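You operate a simulated robot arm through the tools that you are given. There is no shell and no other tool. Be economical: measure what you need, move in short steps, check, and stop when the job is done.

You are at the controls of a simulated two-armed robot. One attempt, no reset.

JOB
Pick up the medium tub with a yellow lid with one hand, pass it to the other hand and put it on the top of the glass slab. Set down upright: medium tub with a yellow lid.

Only the result counts: the job must be done as asked and must still hold three seconds after the hand-in. Knocking over, shifting, dropping, spilling or breaking anything else fails it. A push-on lid holds only when it is set on centred and level and pressed home; a screw cap is set on level and turned clockwise until tight.

ROBOT AND FRAMES
Two 7-joint arms with three-finger grippers on one trunk, on a base that drives. Base frame: it is fixed to the floor where the robot stands at the start and does not move with it; the origin is under the middle of the robot, x ahead of it, y to its left, z up; the surface under the hand at the start is at about z = 90. Units: cm, rad, N and s.
The left shoulder is at the start at [8.2, 12.6, 113.3], the right one opposite. With the tool pointing down near the work surface each hand reaches from about 36 to 86 cm from the robot's upright axis, wherever it stands, measured 20 degrees to its own side. Places, roughly: top of the glass slab (20x24 cm) [48, 354, 92]. Payload 2.94 kg a hand.
The tool frame of a hand sits at the grasp point between the pads (the TCP): z along the fingers, y along the line on which they close. The tips reach 3 cm beyond it. The gripper opens to 12.8 cm. The gripper's body begins 9.3 cm behind the TCP.
Orientation is told as [roll, pitch, yaw] about the base's x, y, z axes, in that order, counted from this pose: with the fingers straight down and closing along the base's y, the tool's x points along the base's -x, its y along +y and its z along -z.

CONTROLS
- The arms move only by the tool step_arm. It takes "left_series", "right_series" or both (then of equal length, played together; a hand with none holds still); each is a list of rows, each a list of 7 numbers: the shift along the base's x, y, z in units of 400 mm (1.0 is 400 mm), then the turn, a rotation vector about the base's x, y, z in units of 120 degrees (1.0 is 120 degrees), then the opening, from 0 (shut) to 1 (fully open). In form: [[x, y, z, ax, ay, az, jaw], ...]. A call has 1 to 8 rows; each row is the pose to reach, as a shift and turn from the pose commanded when the call began. A call with a number of a shift or a turn outside -1 to 1 is refused whole. Rows are played at 5 a second. More than 5 cm and 0.15 rad between two rows, or a gripper value outside its range, and nothing of the call is played. Where a pose cannot be reached the arm comes as near as it can. A force on the tool above 40 N (or 10 N above the force at the start of the call, whichever is more), or a blocked arm, ends the call early, and 0.2 s more pass. Each finger halts on what it meets, pressing with about 25 N; the grip force reading is that of the motor and also rises with nothing between the fingers. The clock runs only during rows and for 0.2 s after the last one: add rows that repeat a pose to give the fingers time. It gives the time, the measured TCP pose, the force on the tool (base axes), the opening and the grip force at its end, in the units of the frame above (readings bear some noise), with the torque about the TCP (base axes, N m) and any sound that the robot's microphone picked up.
- Cameras (640 x 400 px; columns grow to the right, rows downward): "scene" is now at [21.82, -2.1, 130.98]; the picture's right is [-0.15, -0.99, 0.00], its down [-0.45, 0.07, -0.89] and it looks along [0.88, -0.13, -0.45] (base axes); focal length 280 px, centre (320, 200). "left" rides on the left gripper at [6.9, 1.5, -12] in its tool frame; the picture's right is [-0.21, 0.98, 0.00], its down [-0.82, -0.18, -0.54] and it looks along [-0.53, -0.12, 0.84] (tool axes); focal length 251 px, centre (320, 200). "right" rides on the right gripper at [6.9, -1.5, -12] in its tool frame; the picture's right is [0.21, 0.98, 0.00], its down [-0.82, 0.18, -0.54] and it looks along [-0.53, 0.12, 0.84] (tool axes); focal length 251 px, centre (320, 200). There is no depth. A picture from a camera that has moved, and an enlarged one, comes with that camera's place and axes in the base frame and with its lens. The place of the scene camera against the robot may be out by one fixed shift of up to 1.2 cm in any direction.
- grab_frame(camera): a new picture of that camera. It takes no simulated time.
- lift_body(by): slides the trunk up (or, below 0, down) by that many cm; the arms and the scene camera ride with it, the base frame stays. It gives what a move gives, with no picture.
- roll_base(legs): drives the robot by 1 to 6 legs, each [ahead, left, turn to the left] in cm, cm and rad, along the robot's own axes; the way and the turn of a leg run together, so that a leg with both is an arc; at most 150 cm and 3.142 rad a leg. The arms and the cameras ride along, it lands a little off, and it stops where it bumps. It gives what a move gives.
- head_to(pan, tilt): turns the head with the scene camera to pan (to the left, within 1.396 rad either way) and tilt (down, from -0.506 to 1.204), counted from straight ahead of the robot. It gives what a move gives.
- zoom(camera, box): a new picture of the part [left, top, right, bottom] of that camera's present view, enlarged. It takes no simulated time.
- close_job(): hands the job in; it is judged then, once.

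Go step by step. Nothing tells you exact positions but the pictures and the camera data: compare them with the known pose of the tool, close in by small moves and look again before you grip or let go. The budget is 120 turns and 92 pictures, counting those below and the enlarged ones. Unless the task says otherwise, let go and move clear before handing in, and close with one line.

The tools are called after ">>>" as a command line: name --argument value ..., lists and objects as JSON in quotes. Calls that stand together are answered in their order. step_arm: Moves the arms, as the interface text tells. Its arguments: {"type":"object","properties":{"left_series":{"type":"array"},"right_series":{"type":"array"}},"required":[]} The other tools are called the same way: lift_body (by) slides the trunk up or down; roll_base (legs) drives the base; head_to (pan, tilt) turns the head that bears the scene camera; grab_frame (camera) takes a picture; zoom (camera, box) takes an enlarged picture of a part of a camera's view; close_job () hands the job in.

At the start:

```text
time: 0.0
left_position: [41.11, 4.65, 117.64]
left_ee_rot: [-0.002, 0.0, 0.001]
left_force: [0.6, 0.3, -0.8]
left_torque: [-0.04, 0.04, -0.03]
left_gripper_width: 12.81
left_finger_force: 0.1
right_position: [40.49, -27.44, 113.23]
right_ee_rot: [0.0, -0.001, 0.001]
right_force: [0.9, -0.1, -0.2]
right_torque: [0.01, 0.0, -0.01]
right_gripper_width: 12.79
right_finger_force: 0.1
trunk travel left (down, up): [-35.0, 19.7]
robot x, y, heading: [-0.1, 0.03, -0.002]
head pan, tilt: [-0.147, 0.466]
```

scene: 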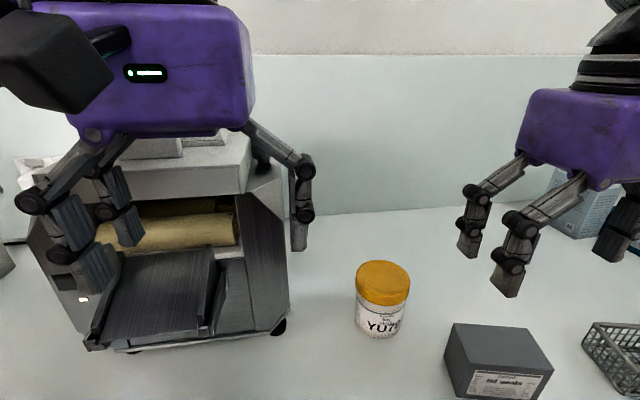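
right: 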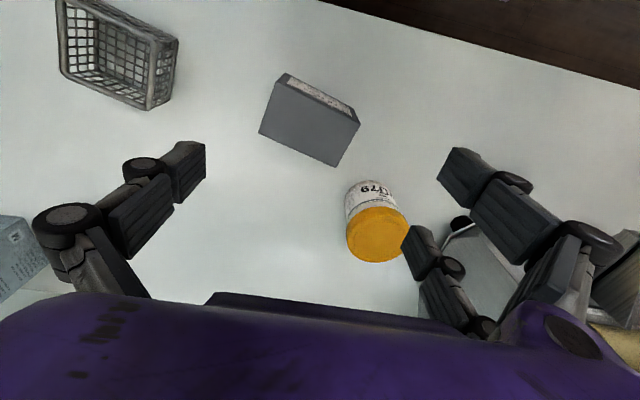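
left: 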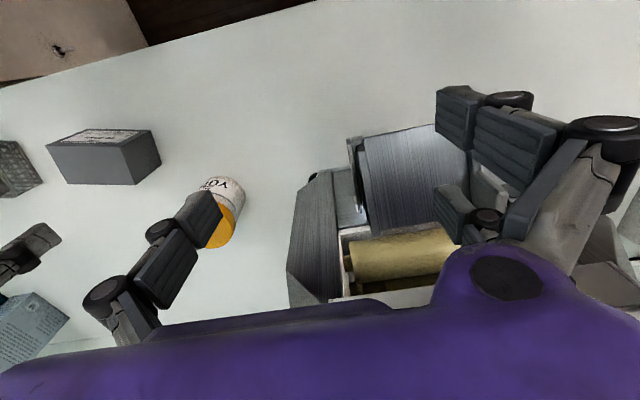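

The tub stands near [53, -17, 90], about 11 cm tall and 8 cm wide. I'll look at it closely, then look left towards the slab.

>>> zoom --camera "scene" --box '[320, 240, 448, 360]'

>>> head_to --pan 1.2 --tilt 0.25

>>> grab_frame --camera "scene"

```text
3.33 times, centred on (384, 300) of scene
camera zoom: at [21.82, -2.1, 130.98], right [-0.15, -0.99, 0.0], down [-0.45, 0.07, -0.89], along [0.88, -0.13, -0.45], focal length 934 px, centre (107, -133)
```

zoom: 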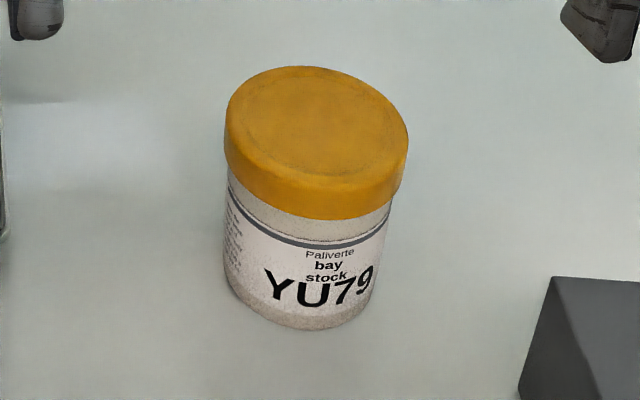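

```text
time: 1.5
left_position: [41.11, 4.72, 117.75]
left_ee_rot: [-0.001, 0.0, -0.002]
left_force: [0.8, 0.3, -0.3]
left_torque: [0.0, -0.04, 0.02]
left_gripper_width: 12.8
left_finger_force: 0.0
right_position: [40.58, -27.35, 113.26]
right_ee_rot: [-0.001, -0.002, 0.0]
right_force: [0.2, 0.3, -1.1]
right_torque: [0.01, 0.0, 0.02]
right_gripper_width: 12.8
right_finger_force: 0.1
trunk travel left (down, up): [-35.0, 19.7]
robot x, y, heading: [0.32, 0.1, -0.002]
head pan, tilt: [1.201, 0.25]
```

```text
87 pictures are left
camera scene: at [16.14, 7.93, 132.99], right [0.93, -0.36, 0.0], down [-0.09, -0.23, -0.97], along [0.35, 0.9, -0.25], focal length 280 px, centre (320, 200)
```

scene: 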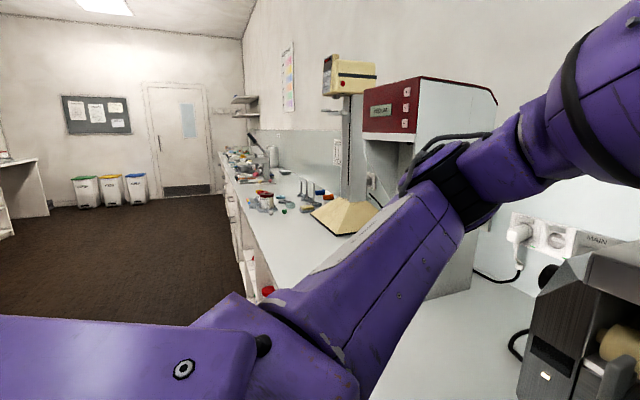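

The tub is at about (53.4, -16.8), 10 cm tall, with the lid above z≈97, and the grey box stands close on its right. I'll pitch the right hand to a side grasp about 35° below horizontal, and move the left hand aside.

>>> step_arm --right_series '[[0, 0.05, 0.02, 0, -0.057, 0, 1], [-0.02, 0.1, 0.03, 0, -0.115, 0, 1], [-0.03, 0.15, 0.03, 0, -0.172, 0, 1], [-0.04, 0.2, 0.03, 0, -0.229, 0, 1], [-0.05, 0.25, 0.03, 0, -0.286, 0, 1], [-0.06, 0.3, 0.03, 0, -0.344, 0, 1], [-0.06, 0.34, 0.03, 0, -0.401, 0, 1], [-0.06, 0.37, 0.03, 0, -0.458, 0, 1]]' --left_series '[[0, 0.08, 0.04, 0, 0, 0, 1], [0, 0.16, 0.08, 0, 0, 0, 1], [0, 0.24, 0.12, 0, 0, 0, 1], [0, 0.32, 0.16, 0, 0, 0, 1], [0, 0.4, 0.2, 0, 0, 0, 1], [0, 0.4, 0.2, 0, 0, 0, 1], [0, 0.4, 0.2, 0, 0, 0, 1], [0, 0.4, 0.2, 0, 0, 0, 1]]'

>>> head_to --pan -0.15 --tilt 0.6

>>> grab_frame --camera "scene"

```text
time: 3.3
left_position: [41.04, 20.9, 125.93]
left_ee_rot: [-0.002, -0.002, 0.001]
left_force: [-1.2, 0.6, 0.1]
left_torque: [0.0, -0.03, -0.02]
left_gripper_width: 12.8
left_finger_force: 0.1
right_position: [41.39, -11.43, 122.62]
right_ee_rot: [-0.002, -0.965, 0.002]
right_force: [-0.3, 0.8, 0.6]
right_torque: [-0.05, 0.01, -0.03]
right_gripper_width: 12.8
right_finger_force: 0.0
right hand out of reach, approached as far as the arm can: row 5, 6, 7, 8
trunk travel left (down, up): [-35.0, 19.7]
robot x, y, heading: [-0.04, 0.02, 0.003]
head pan, tilt: [1.201, 0.25]
```

```text
time: 4.8
left_position: [41.16, 20.86, 125.92]
left_ee_rot: [0.001, -0.001, 0.001]
left_force: [-1.2, 0.0, 0.0]
left_torque: [-0.02, -0.02, 0.03]
left_gripper_width: 12.79
left_finger_force: 0.0
right_position: [41.55, -11.65, 122.5]
right_ee_rot: [0.007, -0.96, -0.008]
right_force: [5.7, -57.2, 38.7]
right_torque: [6.8, 6.08, 8.02]
right_gripper_width: 12.81
right_finger_force: 0.1
trunk travel left (down, up): [-35.0, 19.7]
robot x, y, heading: [-0.28, -0.15, -0.001]
head pan, tilt: [-0.15, 0.6]
```

```text
86 pictures are left
camera scene: at [16.53, 7.26, 129.89], right [0.91, -0.43, 0.0], down [-0.24, -0.5, -0.83], along [0.35, 0.75, -0.55], focal length 280 px, centre (320, 200)
```

scene: 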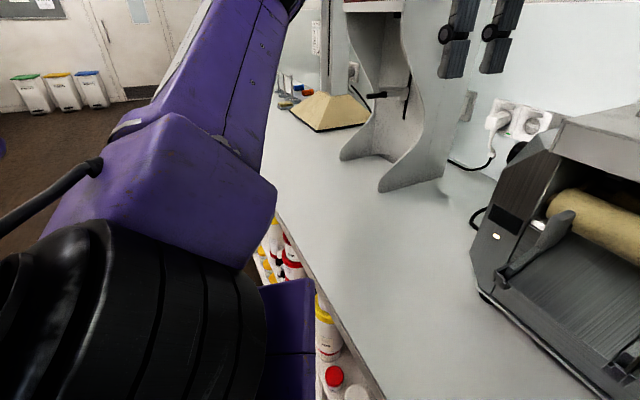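

The head seems to have met the right forearm, because the hand is too close to the body. I'll turn the head back left, then move the right hand forward, down and outward before looking again.

>>> head_to --pan 1.2 --tilt 0.25

>>> step_arm --right_series '[[0, -0.08, -0.06, 0, 0, 0, 1], [0, -0.16, -0.12, 0, 0, 0, 1], [0, -0.24, -0.18, 0, 0, 0, 1], [0, -0.3, -0.18, 0, 0, 0, 1]]'

```text
time: 6.3
left_position: [41.27, 20.92, 125.8]
left_ee_rot: [0.0, 0.0, 0.001]
left_force: [-0.3, 1.2, -0.2]
left_torque: [0.0, -0.01, 0.03]
left_gripper_width: 12.8
left_finger_force: 0.1
right_position: [41.43, -11.55, 122.49]
right_ee_rot: [-0.002, -0.961, 0.004]
right_force: [0.6, -0.5, 0.8]
right_torque: [-0.01, 0.0, 0.03]
right_gripper_width: 12.8
right_finger_force: 0.0
trunk travel left (down, up): [-35.0, 19.7]
robot x, y, heading: [0.19, -0.14, -0.001]
head pan, tilt: [1.201, 0.25]
```

```text
time: 7.3
left_position: [41.32, 20.99, 125.85]
left_ee_rot: [-0.002, 0.001, -0.001]
left_force: [-0.5, -0.4, 0.2]
left_torque: [0.01, 0.0, -0.02]
left_gripper_width: 12.79
left_finger_force: 0.0
right_position: [46.68, -22.22, 119.7]
right_ee_rot: [-0.005, -0.959, 0.004]
right_force: [-0.4, 0.2, 0.2]
right_torque: [0.02, -0.04, -0.02]
right_gripper_width: 12.81
right_finger_force: 0.0
right hand out of reach, approached as far as the arm can: row 1, 2, 3, 4
trunk travel left (down, up): [-35.0, 19.7]
robot x, y, heading: [-0.18, 0.11, 0.0]
head pan, tilt: [1.201, 0.25]
```

The pitched hand needs more room in front of the body, so I'll back the base off 20 cm. Then I'll check where the hand sits.

>>> roll_base --legs '[[-20, 0, 0]]'

>>> step_arm --right_series '[[0, 0, 0, 0, 0, 0, 1]]'

```text
time: 8.9
left_position: [21.69, 20.97, 125.79]
left_ee_rot: [0.0, -0.001, 0.002]
left_force: [-0.1, -0.7, 0.1]
left_torque: [0.0, -0.02, -0.02]
left_gripper_width: 12.79
left_finger_force: 0.1
right_position: [27.25, -22.24, 119.74]
right_ee_rot: [-0.001, -0.96, 0.003]
right_force: [-0.2, -1.2, 1.1]
right_torque: [-0.01, 0.02, 0.01]
right_gripper_width: 12.77
right_finger_force: 0.1
trunk travel left (down, up): [-35.0, 19.7]
robot x, y, heading: [-19.63, -0.34, 0.003]
head pan, tilt: [1.201, 0.25]
```

```text
time: 9.3
left_position: [21.78, 20.86, 125.78]
left_ee_rot: [0.001, 0.001, 0.002]
left_force: [0.0, -0.2, -0.5]
left_torque: [0.03, 0.01, -0.01]
left_gripper_width: 12.77
left_finger_force: 0.1
right_position: [27.36, -22.19, 119.67]
right_ee_rot: [0.001, -0.958, 0.002]
right_force: [0.6, 0.7, 0.5]
right_torque: [0.01, 0.04, 0.02]
right_gripper_width: 12.82
right_finger_force: 0.2
trunk travel left (down, up): [-35.0, 19.7]
robot x, y, heading: [-19.33, 0.15, -0.004]
head pan, tilt: [1.201, 0.25]
```

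Now the commanded and measured poses agree. I'll bring the right hand forward to the pre-grasp point and yaw it 20° to the right, to stay clear of the grey box.

>>> step_arm --right_series '[[0.08, 0.0, -0.03, 0, 0, 0, 1], [0.16, 0.05, -0.06, 0, 0, -0.03, 0.9], [0.2, 0.1, -0.1, 0, 0, -0.07, 0.85], [0.22, 0.16, -0.15, 0, 0, -0.11, 0.85], [0.23, 0.2, -0.19, 0, 0, -0.14, 0.85], [0.23, 0.23, -0.2, 0, 0, -0.167, 0.85]]'

>>> head_to --pan 0.2 --tilt 0.45

>>> grab_frame --camera "scene"

>>> grab_frame --camera "right"

```text
time: 10.7
left_position: [21.82, 20.81, 125.83]
left_ee_rot: [0.0, 0.0, 0.002]
left_force: [-0.9, -0.3, 0.9]
left_torque: [0.05, 0.02, 0.01]
left_gripper_width: 12.81
left_finger_force: 0.1
right_position: [36.56, -13.04, 111.63]
right_ee_rot: [0.004, -0.957, -0.352]
right_force: [-0.4, 0.9, 0.6]
right_torque: [0.01, 0.06, 0.0]
right_gripper_width: 10.87
right_finger_force: 0.1
trunk travel left (down, up): [-35.0, 19.7]
robot x, y, heading: [-19.2, -0.01, -0.0]
head pan, tilt: [1.201, 0.25]
```

```text
time: 11.9
left_position: [21.79, 20.88, 125.87]
left_ee_rot: [-0.001, -0.001, 0.002]
left_force: [0.1, 0.0, -0.8]
left_torque: [0.02, 0.02, -0.02]
left_gripper_width: 12.78
left_finger_force: 0.1
right_position: [36.52, -13.01, 111.58]
right_ee_rot: [0.002, -0.957, -0.349]
right_force: [-0.8, -0.2, 0.2]
right_torque: [0.02, -0.01, -0.02]
right_gripper_width: 10.85
right_finger_force: 0.1
trunk travel left (down, up): [-35.0, 19.7]
robot x, y, heading: [-19.22, -0.13, 0.005]
head pan, tilt: [0.201, 0.45]
```

```text
85 pictures are left
camera scene: at [2.22, 1.09, 131.13], right [0.2, -0.98, 0.0], down [-0.43, -0.09, -0.9], along [0.88, 0.18, -0.44], focal length 280 px, centre (320, 200)
```

scene: 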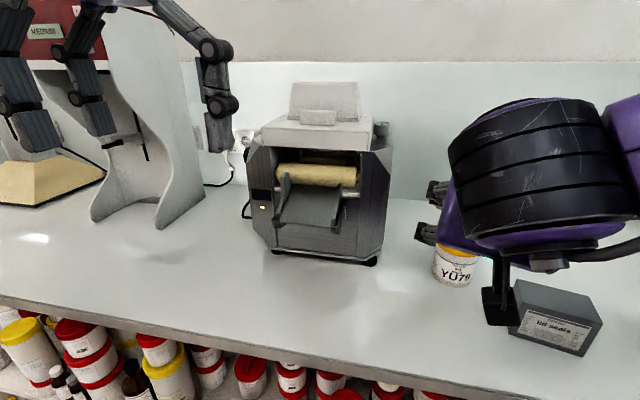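

```text
84 pictures are left
camera right: at [23.06, -9.76, 112.76], right [0.22, 0.96, -0.18], down [0.09, 0.16, 0.98], along [0.97, -0.23, -0.05], focal length 251 px, centre (320, 200)
```

right: 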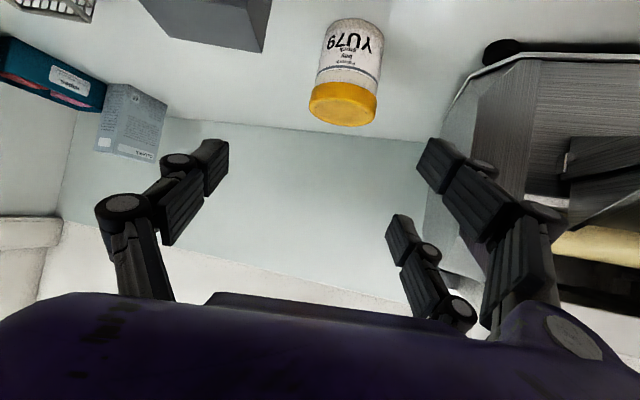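

The gripper shows two prongs on its +y side and one on its -y side, so I'll swap the roles. The left hand will pick the tub from above and the right hand will take it from the side. First I'll swing the right hand out and yaw it to point leftward.

>>> step_arm --right_series '[[-0.02, -0.06, 0.03, 0, 0, 0.07, 1], [-0.03, -0.14, 0.06, 0, 0, 0.14, 1], [-0.04, -0.22, 0.1, 0, 0, 0.21, 1], [-0.04, -0.3, 0.14, 0, 0, 0.28, 1], [-0.04, -0.38, 0.18, 0, 0, 0.35, 1], [-0.04, -0.46, 0.2, 0, 0, 0.42, 1], [-0.04, -0.5, 0.2, 0, 0, 0.49, 1], [-0.04, -0.5, 0.2, 0, 0, 0.56, 1]]'

>>> grab_frame --camera "scene"

```text
time: 13.8
left_position: [22.02, 20.75, 125.81]
left_ee_rot: [0.002, 0.003, 0.002]
left_force: [1.3, -1.4, 0.3]
left_torque: [0.18, 0.08, -0.02]
left_gripper_width: 12.79
left_finger_force: 0.1
right_position: [29.31, -29.45, 120.72]
right_ee_rot: [0.032, -0.934, 0.731]
right_force: [-1.6, 1.3, 13.3]
right_torque: [-0.75, 0.56, -0.24]
right_gripper_width: 12.79
right_finger_force: 0.1
right hand out of reach, approached as far as the arm can: row 7, 8
trunk travel left (down, up): [-35.0, 19.7]
robot x, y, heading: [-19.32, 0.22, -0.0]
head pan, tilt: [0.201, 0.45]
```

```text
83 pictures are left
camera scene: at [2.55, 0.88, 131.09], right [0.2, -0.98, 0.0], down [-0.43, -0.09, -0.9], along [0.88, 0.18, -0.44], focal length 280 px, centre (320, 200)
```

scene: 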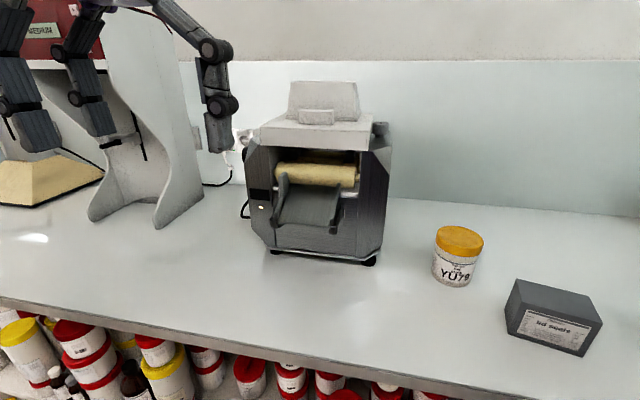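

The tub is confirmed at (53.5, -16.8). I'll drive the base 17 cm to the right so both hands reach the area well.

>>> roll_base --legs '[[0, -16, 0]]'

>>> step_arm --left_series '[[0.1, -0.06, 0, 0, 0, -0.06, 0.9], [0.2, -0.12, 0, 0, 0, -0.12, 0.83], [0.3, -0.18, -0.02, 0, 0, -0.18, 0.83], [0.4, -0.24, -0.05, 0, 0, -0.25, 0.83], [0.5, -0.3, -0.1, 0, 0, -0.25, 0.83], [0.6, -0.36, -0.13, 0, 0, -0.25, 0.83], [0.66, -0.42, -0.16, 0, 0, -0.25, 0.83], [0.66, -0.42, -0.16, 0, 0, -0.25, 0.83]]'

>>> grab_frame --camera "left"

>>> grab_frame --camera "scene"

```text
time: 15.8
left_position: [21.69, 5.3, 125.87]
left_ee_rot: [0.002, 0.0, 0.002]
left_force: [0.3, -0.2, 0.2]
left_torque: [0.03, 0.02, 0.04]
left_gripper_width: 12.78
left_finger_force: 0.0
right_position: [28.96, -44.67, 121.97]
right_ee_rot: [0.0, -0.96, 0.765]
right_force: [-0.3, -0.2, -0.8]
right_torque: [-0.01, 0.0, 0.0]
right_gripper_width: 12.83
right_finger_force: 0.1
trunk travel left (down, up): [-35.0, 19.7]
robot x, y, heading: [-19.34, -15.72, 0.002]
head pan, tilt: [0.201, 0.45]
```

```text
refused: row 5 steps farther than a row can; nothing moved
```

```text
82 pictures are left
camera left: at [14.86, 6.75, 137.72], right [0.21, 0.98, 0.0], down [0.82, -0.18, 0.54], along [0.53, -0.12, -0.84], focal length 251 px, centre (320, 200)
```

left: 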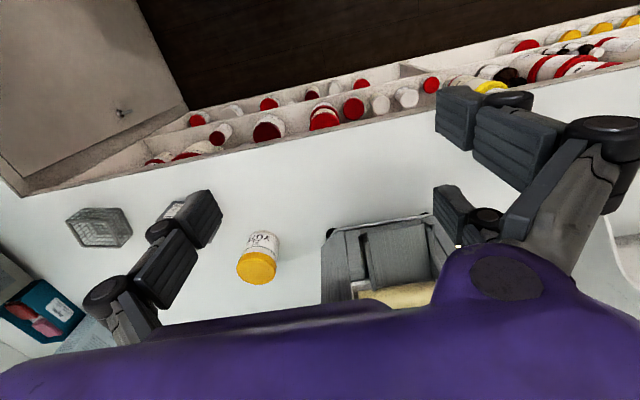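

```text
81 pictures are left
camera scene: at [2.25, -14.58, 131.13], right [0.2, -0.98, 0.0], down [-0.43, -0.09, -0.9], along [0.88, 0.18, -0.44], focal length 280 px, centre (320, 200)
```

scene: 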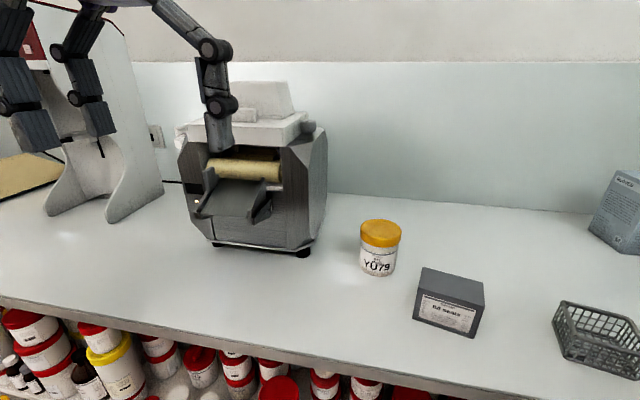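

The call was refused for stepping too far, so I'll move the left hand toward the tub in two shorter calls.

>>> step_arm --left_series '[[0.08, -0.05, 0, 0, 0, -0.05, 0.9], [0.16, -0.1, 0, 0, 0, -0.1, 0.83], [0.24, -0.16, 0, 0, 0, -0.15, 0.83], [0.32, -0.22, 0, 0, 0, -0.2, 0.83], [0.4, -0.28, 0, 0, 0, -0.25, 0.83], [0.48, -0.34, 0, 0, 0, -0.25, 0.83], [0.56, -0.4, 0, 0, 0, -0.25, 0.83], [0.64, -0.44, 0, 0, 0, -0.25, 0.83]]'

>>> step_arm --left_series '[[0.08, -0.05, -0.03, 0, 0, 0, 0.83], [0.14, -0.1, -0.1, 0, 0, 0, 0.83], [0.14, -0.1, -0.2, 0, 0, 0, 0.83], [0.14, -0.1, -0.2, 0, 0, 0, 0.83]]'

>>> grab_frame --camera "left"

>>> grab_frame --camera "scene"

```text
time: 17.6
left_position: [47.52, -12.75, 126.09]
left_ee_rot: [0.003, 0.002, -0.519]
left_force: [-0.8, 0.5, 0.1]
left_torque: [0.03, 0.01, 0.01]
left_gripper_width: 10.6
left_finger_force: 0.0
right_position: [29.05, -44.82, 121.9]
right_ee_rot: [0.002, -0.961, 0.764]
right_force: [-0.4, 0.0, -0.3]
right_torque: [0.07, 0.02, 0.05]
right_gripper_width: 12.8
right_finger_force: 0.0
trunk travel left (down, up): [-35.0, 19.7]
robot x, y, heading: [-19.71, -15.51, 0.003]
head pan, tilt: [0.201, 0.45]
```

```text
time: 18.6
left_position: [53.65, -16.86, 117.94]
left_ee_rot: [-0.001, 0.0, -0.524]
left_force: [-0.1, -1.4, -0.5]
left_torque: [0.03, -0.03, 0.05]
left_gripper_width: 10.65
left_finger_force: 0.0
left hand out of reach, approached as far as the arm can: row 2, 3, 4
right_position: [28.87, -44.68, 122.08]
right_ee_rot: [-0.001, -0.961, 0.766]
right_force: [-0.1, -1.7, -0.2]
right_torque: [0.0, -0.01, 0.03]
right_gripper_width: 12.79
right_finger_force: 0.1
trunk travel left (down, up): [-35.0, 19.7]
robot x, y, heading: [-19.47, -15.69, 0.008]
head pan, tilt: [0.201, 0.45]
```

```text
80 pictures are left
camera left: at [48.54, -11.99, 129.85], right [0.67, 0.74, 0.0], down [0.62, -0.57, 0.54], along [0.4, -0.36, -0.84], focal length 251 px, centre (320, 200)
```

left: 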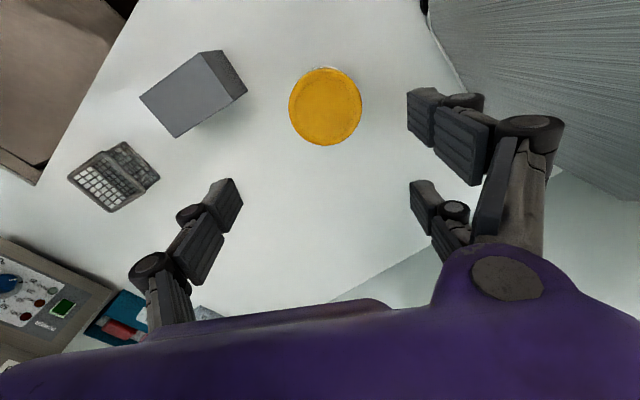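

```text
79 pictures are left
camera scene: at [2.18, -14.68, 131.15], right [0.2, -0.98, 0.0], down [-0.43, -0.09, -0.9], along [0.88, 0.18, -0.43], focal length 280 px, centre (320, 200)
```

scene: 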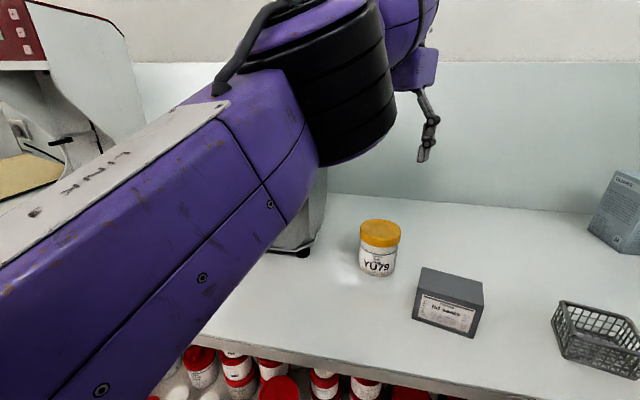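

The left hand is near its reach limit there. I'll pull it back 9 cm, roll the base forward 9 cm and look again.

>>> step_arm --left_series '[[-0.11, 0, 0.02, 0, 0, 0, 0.83], [-0.22, 0, 0.02, 0, 0, 0, 0.83]]'

>>> roll_base --legs '[[9, 0, 0]]'

>>> step_arm --left_series '[[0, 0, -0.05, 0, 0, 0, 0.83], [0, 0, -0.1, 0, 0, 0, 0.83], [0, 0, -0.15, 0, 0, 0, 0.83], [0, 0, -0.15, 0, 0, 0, 0.83]]'

>>> grab_frame --camera "left"

```text
time: 19.4
left_position: [50.77, -16.68, 121.76]
left_ee_rot: [-0.064, -0.044, -0.41]
left_force: [-1.6, -2.7, 0.5]
left_torque: [0.25, -0.13, -0.03]
left_gripper_width: 10.63
left_finger_force: 0.6
left hand out of reach, approached as far as the arm can: row 1, 2
right_position: [28.68, -45.15, 122.07]
right_ee_rot: [0.002, -0.964, 0.767]
right_force: [-0.5, -1.4, 0.4]
right_torque: [0.07, -0.05, 0.04]
right_gripper_width: 12.8
right_finger_force: 0.1
trunk travel left (down, up): [-35.0, 19.7]
robot x, y, heading: [-19.43, -15.62, 0.002]
head pan, tilt: [0.201, 0.45]
stopped in row 2 (left hand): the arm was blocked; the commanded pose is now the measured one
```

```text
time: 20.5
left_position: [60.13, -15.97, 121.52]
left_ee_rot: [-0.065, -0.043, -0.409]
left_force: [-0.5, 0.5, 0.8]
left_torque: [-0.01, 0.0, 0.04]
left_gripper_width: 10.6
left_finger_force: 0.1
right_position: [38.06, -44.51, 121.95]
right_ee_rot: [-0.001, -0.955, 0.77]
right_force: [0.3, -0.2, 0.2]
right_torque: [0.01, -0.01, 0.02]
right_gripper_width: 12.79
right_finger_force: 0.2
trunk travel left (down, up): [-35.0, 19.7]
robot x, y, heading: [-10.78, -15.81, 0.001]
head pan, tilt: [0.201, 0.45]
```

```text
time: 21.5
left_position: [60.13, -16.01, 115.46]
left_ee_rot: [-0.066, -0.044, -0.41]
left_force: [0.3, -0.4, 0.1]
left_torque: [-0.01, 0.0, 0.04]
left_gripper_width: 10.64
left_finger_force: 0.0
right_position: [37.92, -44.5, 121.98]
right_ee_rot: [0.0, -0.959, 0.769]
right_force: [0.7, 0.1, 0.1]
right_torque: [-0.02, -0.02, 0.0]
right_gripper_width: 12.82
right_finger_force: 0.0
trunk travel left (down, up): [-35.0, 19.7]
robot x, y, heading: [-10.26, -15.41, 0.004]
head pan, tilt: [0.201, 0.45]
```

```text
78 pictures are left
camera left: at [54.27, -11.0, 126.97], right [0.59, 0.81, -0.06], down [0.67, -0.45, 0.59], along [0.45, -0.38, -0.81], focal length 251 px, centre (320, 200)
```

left: 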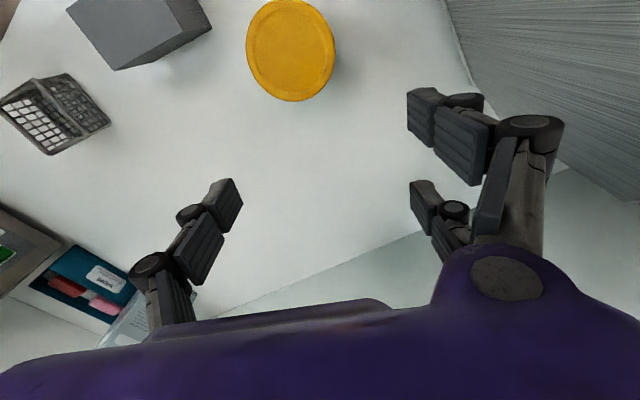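

The left hand stopped slightly twisted. I'll level it and step back over the tub.

>>> step_arm --left_series '[[-0.05, -0.005, 0, 0.015, 0.01, 0, 0.83], [-0.1, -0.01, 0, 0.031, 0.021, 0, 0.83], [-0.16, -0.015, 0, 0.031, 0.021, 0, 0.83], [-0.16, -0.015, 0, 0.031, 0.021, 0, 0.83]]'

>>> grab_frame --camera "left"

>>> grab_frame --camera "scene"

```text
time: 22.5
left_position: [53.74, -16.91, 115.45]
left_ee_rot: [-0.025, 0.022, -0.407]
left_force: [0.0, -0.2, 0.0]
left_torque: [-0.01, 0.03, 0.02]
left_gripper_width: 10.61
left_finger_force: 0.0
right_position: [38.13, -44.54, 121.9]
right_ee_rot: [0.0, -0.958, 0.768]
right_force: [0.4, 0.0, -0.7]
right_torque: [0.03, -0.01, 0.02]
right_gripper_width: 12.82
right_finger_force: 0.0
trunk travel left (down, up): [-35.0, 19.7]
robot x, y, heading: [-10.17, -15.66, 0.002]
head pan, tilt: [0.201, 0.45]
```

```text
77 pictures are left
camera left: at [48.48, -12.6, 127.48], right [0.58, 0.81, -0.03], down [0.7, -0.48, 0.53], along [0.41, -0.33, -0.85], focal length 251 px, centre (320, 200)
```

left: 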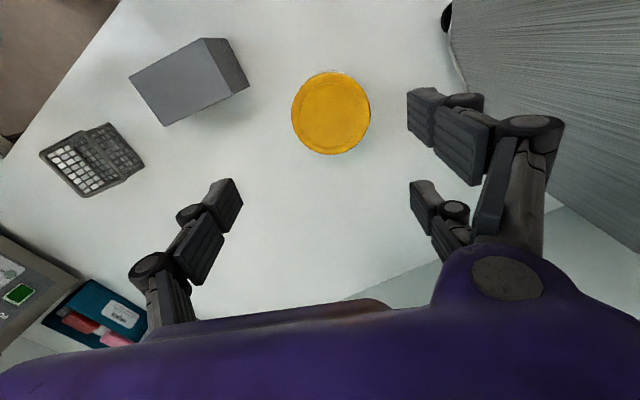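

```text
76 pictures are left
camera scene: at [11.36, -14.56, 131.13], right [0.2, -0.98, 0.0], down [-0.43, -0.09, -0.9], along [0.88, 0.18, -0.44], focal length 280 px, centre (320, 200)
```

scene: 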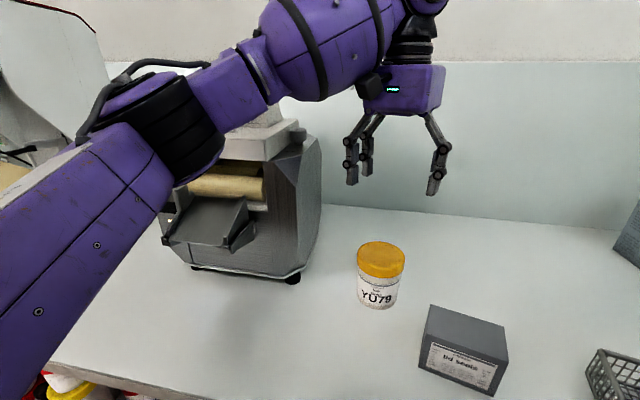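

By the left camera the tub is at about (53.6, -16.2). I'll level the hand, descend to z=105 and check the centring.

>>> step_arm --left_series '[[0, 0.008, -0.08, 0.007, -0.0144, 0, 0.9], [0, 0.015, -0.16, 0.007, -0.0144, 0, 0.9], [0, 0.015, -0.26, 0.007, -0.0144, 0, 0.9], [0, 0.015, -0.26, 0.007, -0.0144, 0, 0.9]]'

>>> grab_frame --camera "left"

>>> zoom --camera "scene" --box '[300, 150, 500, 330]'

```text
time: 23.5
left_position: [53.75, -16.14, 105.01]
left_ee_rot: [-0.001, 0.0, -0.407]
left_force: [0.5, 1.2, -0.3]
left_torque: [0.05, -0.02, 0.01]
left_gripper_width: 11.51
left_finger_force: 0.1
right_position: [38.0, -44.62, 122.0]
right_ee_rot: [-0.002, -0.958, 0.769]
right_force: [0.1, -0.3, -0.5]
right_torque: [0.02, 0.02, -0.02]
right_gripper_width: 12.82
right_finger_force: 0.0
trunk travel left (down, up): [-35.0, 19.7]
robot x, y, heading: [-10.66, -15.37, 0.003]
head pan, tilt: [0.201, 0.45]
```

```text
75 pictures are left
camera left: at [48.01, -12.1, 117.01], right [0.59, 0.81, 0.0], down [0.68, -0.49, 0.54], along [0.44, -0.32, -0.84], focal length 251 px, centre (320, 200)
```

left: 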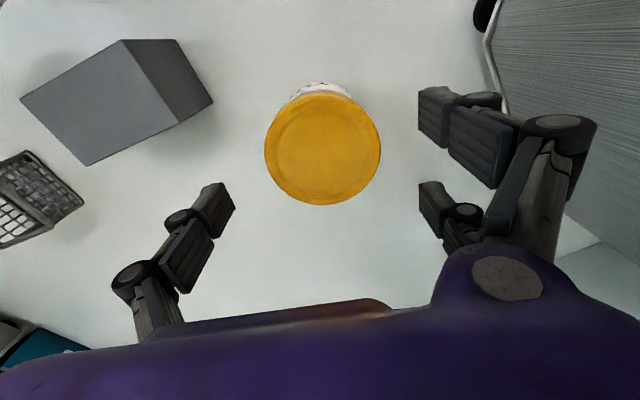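

```text
2.22 times, centred on (400, 240) of scene
camera zoom: at [11.27, -14.54, 131.14], right [0.2, -0.98, 0.0], down [-0.43, -0.09, -0.9], along [0.88, 0.18, -0.43], focal length 622 px, centre (142, 111)
```

zoom: 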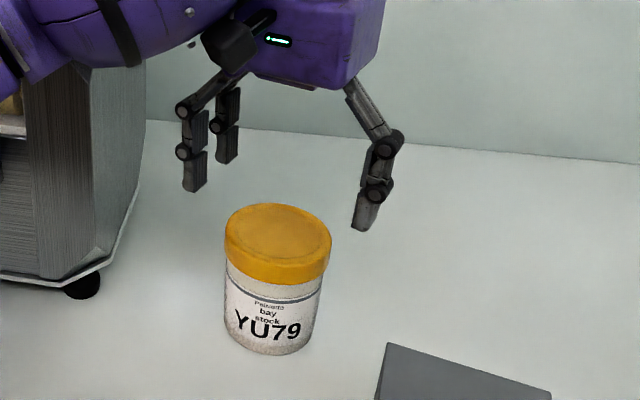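

The tub is centred between the fingers. I'll descend to z≈96.5 and close.

>>> step_arm --left_series '[[-0.005, 0.004, -0.06, 0, 0, 0, 0.9], [-0.005, 0.004, -0.12, 0, 0, 0, 0.9], [-0.005, 0.004, -0.18, 0, 0, 0, 0.9], [-0.005, 0.004, -0.2125, 0, 0, 0, 0.9], [-0.005, 0.004, -0.2125, 0, 0, 0, 0.9]]'

>>> grab_frame --camera "left"

>>> zoom --camera "scene" --box '[300, 150, 500, 330]'

```text
time: 24.7
left_position: [53.33, -16.13, 96.68]
left_ee_rot: [0.001, -0.002, -0.41]
left_force: [-0.7, -0.4, 0.2]
left_torque: [-0.01, 0.01, 0.01]
left_gripper_width: 11.53
left_finger_force: 0.0
right_position: [37.98, -44.52, 122.03]
right_ee_rot: [-0.003, -0.96, 0.77]
right_force: [0.3, -0.6, 0.6]
right_torque: [0.02, 0.01, 0.0]
right_gripper_width: 12.81
right_finger_force: 0.1
trunk travel left (down, up): [-35.0, 19.7]
robot x, y, heading: [-10.55, -15.5, 0.002]
head pan, tilt: [0.201, 0.45]
```

```text
73 pictures are left
camera left: at [47.59, -11.96, 108.67], right [0.59, 0.81, 0.0], down [0.68, -0.49, 0.54], along [0.44, -0.32, -0.84], focal length 251 px, centre (320, 200)
```

left: 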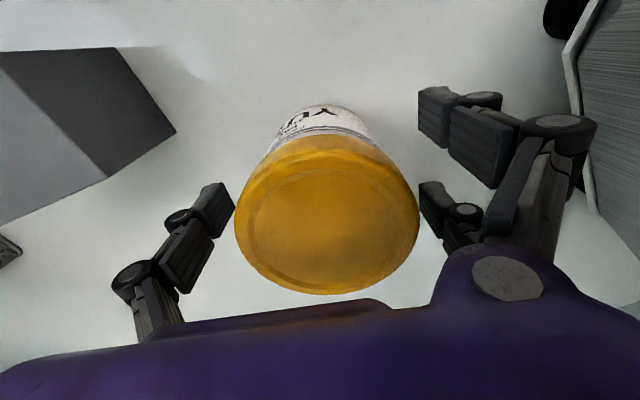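

```text
2.22 times, centred on (400, 240) of scene
camera zoom: at [11.16, -14.59, 131.16], right [0.2, -0.98, 0.0], down [-0.43, -0.09, -0.9], along [0.88, 0.18, -0.43], focal length 622 px, centre (142, 111)
```

zoom: 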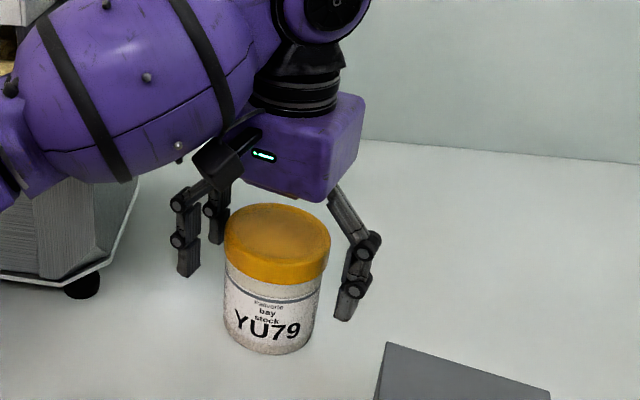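

The fingers straddle the tub at a good depth, so I'll close them now.

>>> step_arm --left_series '[[0, 0, 0, 0, 0, 0, 0.65], [0, 0, 0, 0, 0, 0, 0.4], [0, 0, 0, 0, 0, 0, 0.3], [0, 0, 0, 0, 0, 0, 0.3]]'

>>> grab_frame --camera "left"

```text
time: 25.7
left_position: [53.27, -16.12, 96.86]
left_ee_rot: [0.002, 0.0, -0.408]
left_force: [1.4, 2.1, 4.8]
left_torque: [-0.13, -0.02, 0.04]
left_gripper_width: 8.17
left_finger_force: 24.7
right_position: [37.84, -44.67, 122.01]
right_ee_rot: [-0.001, -0.959, 0.769]
right_force: [-0.2, 0.4, 0.5]
right_torque: [0.0, 0.07, 0.0]
right_gripper_width: 12.82
right_finger_force: 0.0
trunk travel left (down, up): [-35.0, 19.7]
robot x, y, heading: [-10.58, -15.71, 0.002]
head pan, tilt: [0.201, 0.45]
```

```text
71 pictures are left
camera left: at [47.6, -11.95, 108.68], right [0.59, 0.81, 0.0], down [0.68, -0.49, 0.54], along [0.44, -0.32, -0.84], focal length 251 px, centre (320, 200)
```

left: 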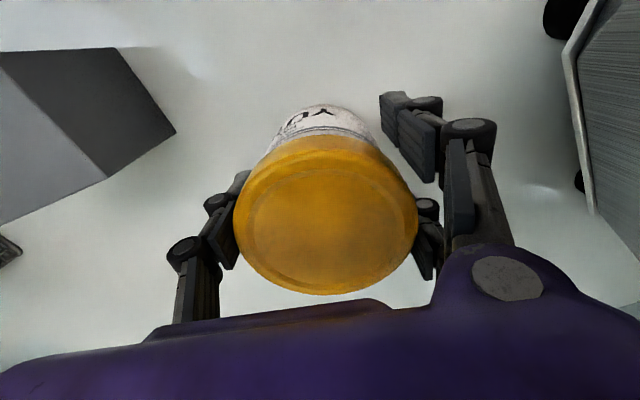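

It's gripped at 8.2 cm. I'll lift it a few centimetres and check that the lid and body come up together.

>>> step_arm --left_series '[[0, 0, 0.03, 0, 0, 0, 0.3], [0, 0, 0.06, 0, 0, 0, 0.3], [0, 0, 0.1, 0, 0, 0, 0.3], [0, 0, 0.1, 0, 0, 0, 0.3]]'

>>> zoom --camera "scene" --box '[300, 150, 500, 330]'

```text
time: 26.7
left_position: [53.66, -15.62, 100.7]
left_ee_rot: [0.001, 0.003, -0.409]
left_force: [0.8, 0.8, -3.8]
left_torque: [0.02, -0.02, -0.01]
left_gripper_width: 8.16
left_finger_force: 25.0
right_position: [38.14, -44.56, 121.94]
right_ee_rot: [-0.001, -0.958, 0.769]
right_force: [-0.2, -0.8, 0.5]
right_torque: [0.02, 0.06, 0.0]
right_gripper_width: 12.79
right_finger_force: 0.0
trunk travel left (down, up): [-35.0, 19.7]
robot x, y, heading: [-10.38, -15.7, 0.005]
head pan, tilt: [0.201, 0.45]
```

```text
2.22 times, centred on (400, 240) of scene
camera zoom: at [11.37, -14.53, 131.12], right [0.2, -0.98, 0.0], down [-0.43, -0.09, -0.9], along [0.88, 0.18, -0.44], focal length 622 px, centre (142, 111)
```

zoom: 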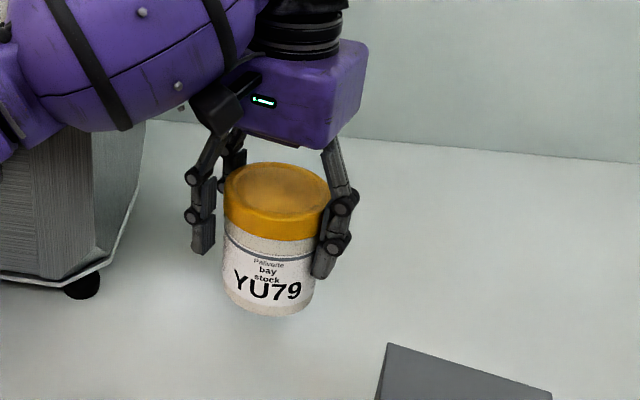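

The tub came up whole, at about 0.4 kg. I'll raise it to the handover height and bring the right hand round to face it.

>>> step_arm --left_series '[[-0.02, 0, 0.08, 0, 0, 0, 0.3], [-0.04, 0, 0.16, 0, 0, 0, 0.3], [-0.07, 0, 0.24, 0, 0, 0, 0.3], [-0.1, 0, 0.32, 0, 0, 0, 0.3], [-0.12, 0, 0.38, 0, 0, 0, 0.3], [-0.14, 0, 0.43, 0, 0, 0, 0.3], [-0.14, 0, 0.43, 0, 0, 0, 0.3]]'

>>> step_arm --right_series '[[0.0, 0.04, 0, 0, 0, 0.05, 1], [0.02, 0.08, 0, 0, 0, 0.1, 1], [0.03, 0.12, 0, 0, 0, 0.15, 1], [0.05, 0.16, 0, 0, 0, 0.188, 1], [0.05, 0.16, 0, 0, 0, 0.188, 1]]'

>>> grab_frame --camera "right"

>>> grab_frame --camera "scene"

```text
time: 28.3
left_position: [47.91, -15.74, 117.97]
left_ee_rot: [0.0, 0.002, -0.409]
left_force: [1.0, 0.0, -2.4]
left_torque: [0.01, 0.01, 0.01]
left_gripper_width: 8.16
left_finger_force: 24.7
right_position: [38.21, -44.55, 121.9]
right_ee_rot: [0.001, -0.958, 0.772]
right_force: [-0.2, 0.2, 0.1]
right_torque: [-0.01, -0.01, -0.04]
right_gripper_width: 12.82
right_finger_force: 0.0
trunk travel left (down, up): [-35.0, 19.7]
robot x, y, heading: [-10.41, -15.84, 0.001]
head pan, tilt: [0.201, 0.45]
```

```text
time: 29.5
left_position: [47.8, -15.81, 117.86]
left_ee_rot: [-0.001, 0.0, -0.407]
left_force: [-0.2, -0.4, -2.8]
left_torque: [0.02, 0.03, -0.01]
left_gripper_width: 8.18
left_finger_force: 25.0
right_position: [36.3, -34.61, 123.58]
right_ee_rot: [0.004, -0.958, 1.159]
right_force: [-0.4, -0.4, -0.3]
right_torque: [0.0, -0.01, 0.0]
right_gripper_width: 12.77
right_finger_force: 0.0
right hand out of reach, approached as far as the arm can: row 1, 2, 3, 4, 5
trunk travel left (down, up): [-35.0, 19.7]
robot x, y, heading: [-10.6, -15.47, 0.002]
head pan, tilt: [0.201, 0.45]
```

```text
69 pictures are left
camera right: at [32.4, -48.06, 124.75], right [-0.95, 0.28, -0.17], down [-0.15, 0.1, 0.98], along [0.29, 0.96, -0.05], focal length 251 px, centre (320, 200)
```

right: 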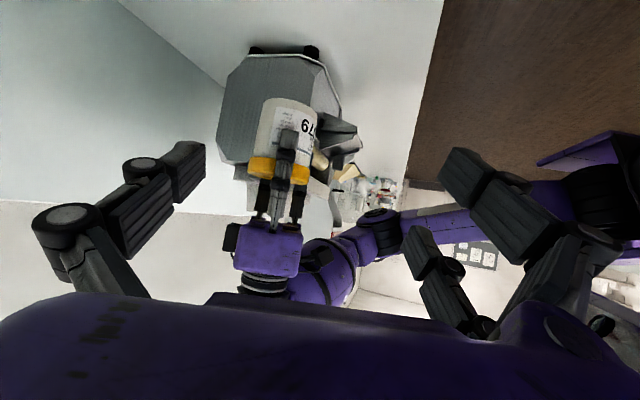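

```text
68 pictures are left
camera scene: at [11.31, -14.58, 131.13], right [0.2, -0.98, 0.0], down [-0.43, -0.09, -0.9], along [0.88, 0.18, -0.44], focal length 280 px, centre (320, 200)
```

scene: 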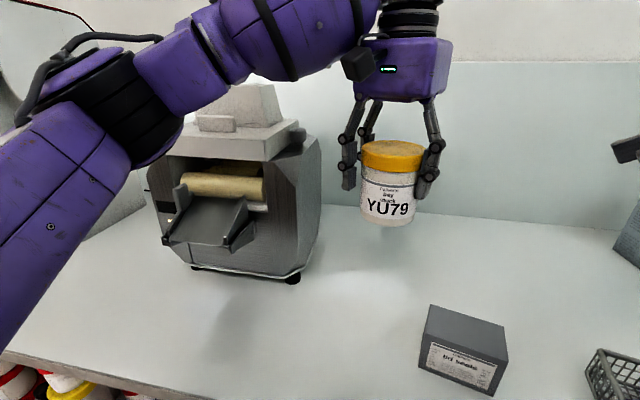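

The right hand has the right orientation but is limited by reach near the body. I'll step it part-way toward the tub and see how well it tracks.

>>> step_arm --right_series '[[0.03, 0.04, 0.01, 0, 0, 0, 1], [0.05, 0.08, 0.01, 0, 0, 0, 1], [0.06, 0.1, 0.01, 0, 0, 0, 1]]'

```text
time: 30.3
left_position: [47.9, -15.72, 118.01]
left_ee_rot: [0.0, -0.001, -0.408]
left_force: [0.2, 0.7, -3.0]
left_torque: [0.02, 0.02, 0.01]
left_gripper_width: 8.17
left_finger_force: 24.7
right_position: [38.78, -30.78, 123.78]
right_ee_rot: [-0.001, -0.958, 1.164]
right_force: [-0.3, -0.1, 0.8]
right_torque: [0.01, -0.01, 0.05]
right_gripper_width: 12.79
right_finger_force: 0.0
trunk travel left (down, up): [-35.0, 19.7]
robot x, y, heading: [-10.62, -15.68, -0.001]
head pan, tilt: [0.201, 0.45]
```

It tracks exactly now. I'll align it on the approach line, 13 cm from the tub, and check.

>>> step_arm --right_series '[[0.05, 0.05, -0.01, 0, 0, 0, 0.95], [0.1, 0.1, -0.02, 0, 0, 0, 0.95], [0.12, 0.1325, -0.025, 0, 0, 0, 0.95], [0.12, 0.1325, -0.025, 0, 0, 0, 0.95]]'

>>> grab_frame --camera "right"

>>> grab_frame --camera "scene"

```text
time: 31.3
left_position: [47.76, -15.81, 117.95]
left_ee_rot: [-0.001, 0.0, -0.408]
left_force: [0.2, 0.0, -2.5]
left_torque: [0.02, -0.02, 0.02]
left_gripper_width: 8.15
left_finger_force: 24.7
right_position: [41.0, -27.63, 122.91]
right_ee_rot: [0.012, -0.955, 1.15]
right_force: [0.1, -0.4, 0.8]
right_torque: [-0.01, 0.02, 0.02]
right_gripper_width: 12.16
right_finger_force: 0.0
right hand out of reach, approached as far as the arm can: row 2, 3, 4
trunk travel left (down, up): [-35.0, 19.7]
robot x, y, heading: [-10.49, -15.54, 0.002]
head pan, tilt: [0.201, 0.45]
```

```text
67 pictures are left
camera right: at [37.05, -40.98, 124.11], right [-0.95, 0.28, -0.17], down [-0.15, 0.1, 0.98], along [0.29, 0.96, -0.05], focal length 251 px, centre (320, 200)
```

right: 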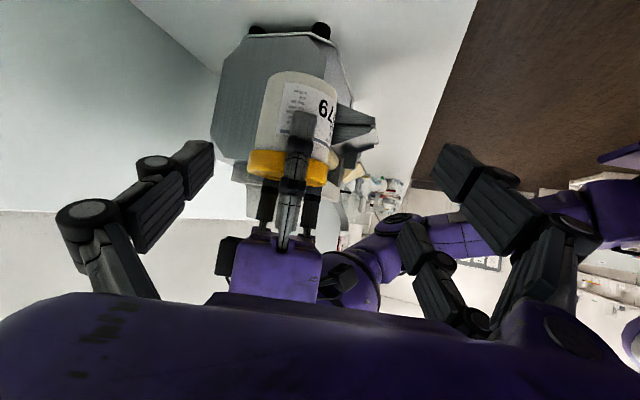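

```text
66 pictures are left
camera scene: at [11.35, -14.53, 131.13], right [0.2, -0.98, 0.0], down [-0.43, -0.09, -0.9], along [0.88, 0.18, -0.44], focal length 280 px, centre (320, 200)
```

scene: 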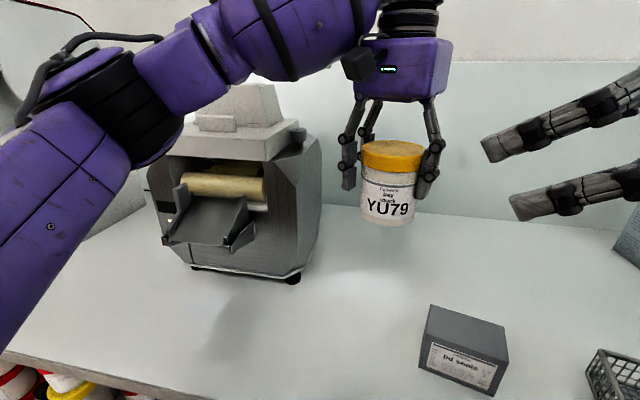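

Pointing that far left near the centre is limiting the right arm. I'll move the tub 8 cm to the left and ease the right hand's yaw by about 11°, keeping the line-up.

>>> step_arm --left_series '[[0, 0.05, 0, 0, 0, 0, 0.3], [0, 0.1, 0, 0, 0, 0, 0.3], [0, 0.15, 0, 0, 0, 0, 0.3], [0, 0.2, 0, 0, 0, 0, 0.3], [0, 0.2, 0, 0, 0, 0, 0.3]]'

>>> step_arm --right_series '[[0.0, 0.05, 0, 0, 0, -0.04, 0.95], [0.01, 0.11, 0, 0, 0, -0.08, 0.95], [0.02, 0.18, -0.01, 0, 0, -0.095, 0.95], [0.0275, 0.25, -0.02, 0, 0, -0.095, 0.95], [0.0275, 0.2975, -0.02, 0, 0, -0.095, 0.95], [0.0275, 0.2975, -0.02, 0, 0, -0.095, 0.95]]'

>>> grab_frame --camera "right"

>>> grab_frame --camera "scene"

```text
time: 32.5
left_position: [48.13, -7.8, 117.76]
left_ee_rot: [0.002, 0.002, -0.411]
left_force: [-0.4, 0.3, -2.2]
left_torque: [0.03, 0.04, 0.0]
left_gripper_width: 8.16
left_finger_force: 25.3
right_position: [41.11, -27.79, 122.96]
right_ee_rot: [0.01, -0.957, 1.152]
right_force: [0.2, -0.1, 1.1]
right_torque: [0.0, -0.03, 0.01]
right_gripper_width: 12.15
right_finger_force: 0.0
trunk travel left (down, up): [-35.0, 19.7]
robot x, y, heading: [-10.49, -15.28, 0.005]
head pan, tilt: [0.201, 0.45]
```

```text
time: 33.9
left_position: [48.04, -7.78, 117.92]
left_ee_rot: [0.0, -0.001, -0.409]
left_force: [-0.3, 1.2, -2.6]
left_torque: [0.0, 0.01, 0.01]
left_gripper_width: 8.15
left_finger_force: 25.5
right_position: [42.21, -15.59, 122.13]
right_ee_rot: [-0.001, -0.959, 0.963]
right_force: [0.5, 0.4, -0.3]
right_torque: [-0.02, 0.01, 0.03]
right_gripper_width: 12.18
right_finger_force: 0.0
trunk travel left (down, up): [-35.0, 19.7]
robot x, y, heading: [-10.34, -16.22, -0.001]
head pan, tilt: [0.201, 0.45]
```

```text
65 pictures are left
camera right: at [35.6, -27.87, 123.29], right [-0.87, 0.46, -0.18], down [-0.13, 0.13, 0.98], along [0.47, 0.88, -0.05], focal length 251 px, centre (320, 200)
```

right: 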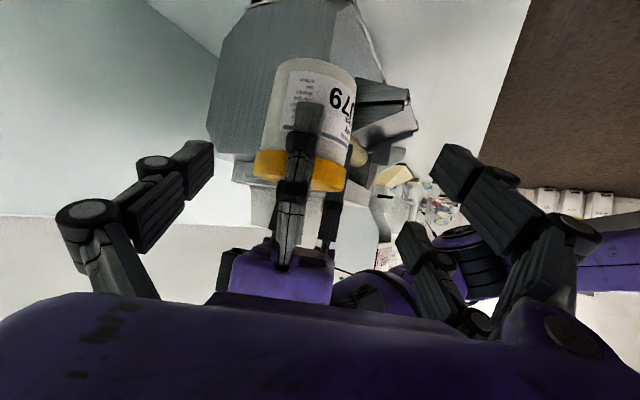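

```text
64 pictures are left
camera scene: at [11.35, -14.56, 131.13], right [0.2, -0.98, 0.0], down [-0.43, -0.09, -0.9], along [0.88, 0.18, -0.44], focal length 280 px, centre (320, 200)
```

scene: 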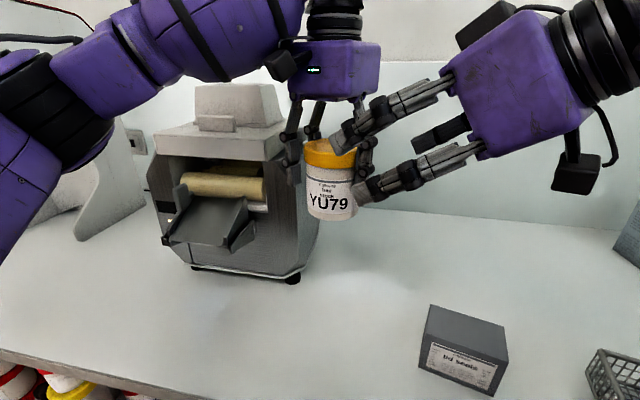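

The right hand is lined up on the tub. I'll advance most of the way along the approach and look before going further.

>>> step_arm --right_series '[[0.025, 0.034, -0.028, 0, 0, 0, 0.95], [0.05, 0.068, -0.056, 0, 0, 0, 0.95], [0.08, 0.107, -0.088, 0, 0, 0, 0.95], [0.08, 0.107, -0.088, 0, 0, 0, 0.95]]'

>>> grab_frame --camera "right"

>>> zoom --camera "scene" --box '[250, 80, 450, 240]'

>>> grab_frame --camera "left"

```text
time: 34.9
left_position: [47.98, -7.82, 117.95]
left_ee_rot: [0.0, 0.001, -0.409]
left_force: [1.0, 0.2, -2.1]
left_torque: [-0.01, 0.01, 0.03]
left_gripper_width: 8.16
left_finger_force: 24.7
right_position: [45.28, -11.37, 118.68]
right_ee_rot: [-0.002, -0.959, 0.966]
right_force: [-0.9, 0.5, -0.1]
right_torque: [-0.01, 0.03, 0.0]
right_gripper_width: 12.16
right_finger_force: 0.0
trunk travel left (down, up): [-35.0, 19.7]
robot x, y, heading: [-10.4, -15.84, 0.003]
head pan, tilt: [0.201, 0.45]
```

```text
63 pictures are left
camera right: at [38.77, -23.67, 119.86], right [-0.87, 0.46, -0.18], down [-0.13, 0.13, 0.98], along [0.47, 0.88, -0.05], focal length 251 px, centre (320, 200)
```

right: 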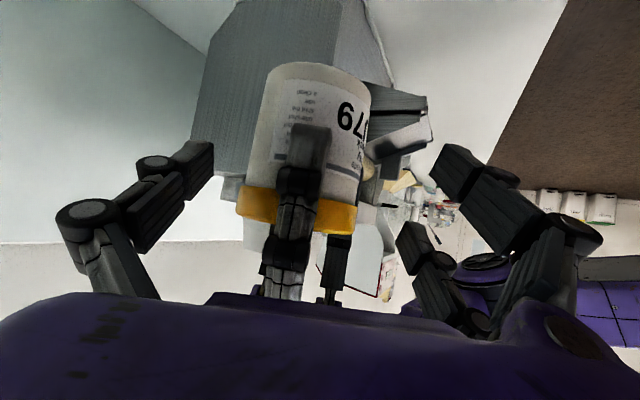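

```text
2.50 times, centred on (350, 160) of scene
camera zoom: at [11.32, -14.55, 131.13], right [0.2, -0.98, 0.0], down [-0.43, -0.09, -0.9], along [0.88, 0.18, -0.44], focal length 700 px, centre (245, 300)
```

zoom: 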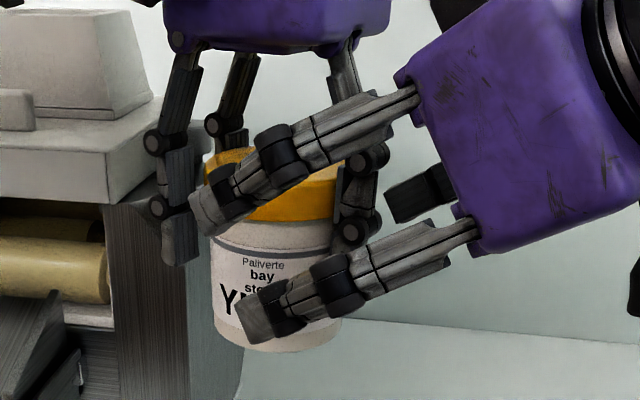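

```text
61 pictures are left
camera left: at [42.27, -3.69, 129.79], right [0.59, 0.81, 0.0], down [0.68, -0.49, 0.54], along [0.44, -0.32, -0.84], focal length 251 px, centre (320, 200)
```

left: 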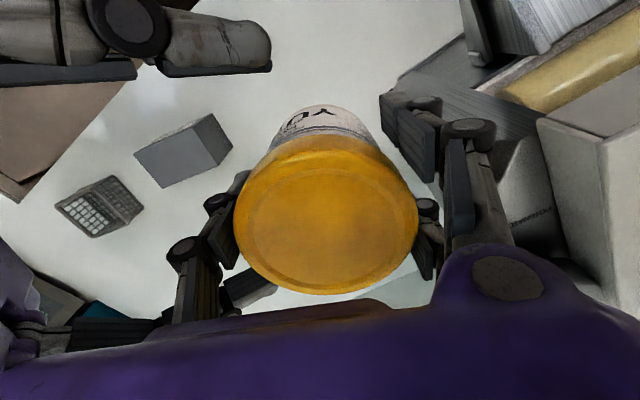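

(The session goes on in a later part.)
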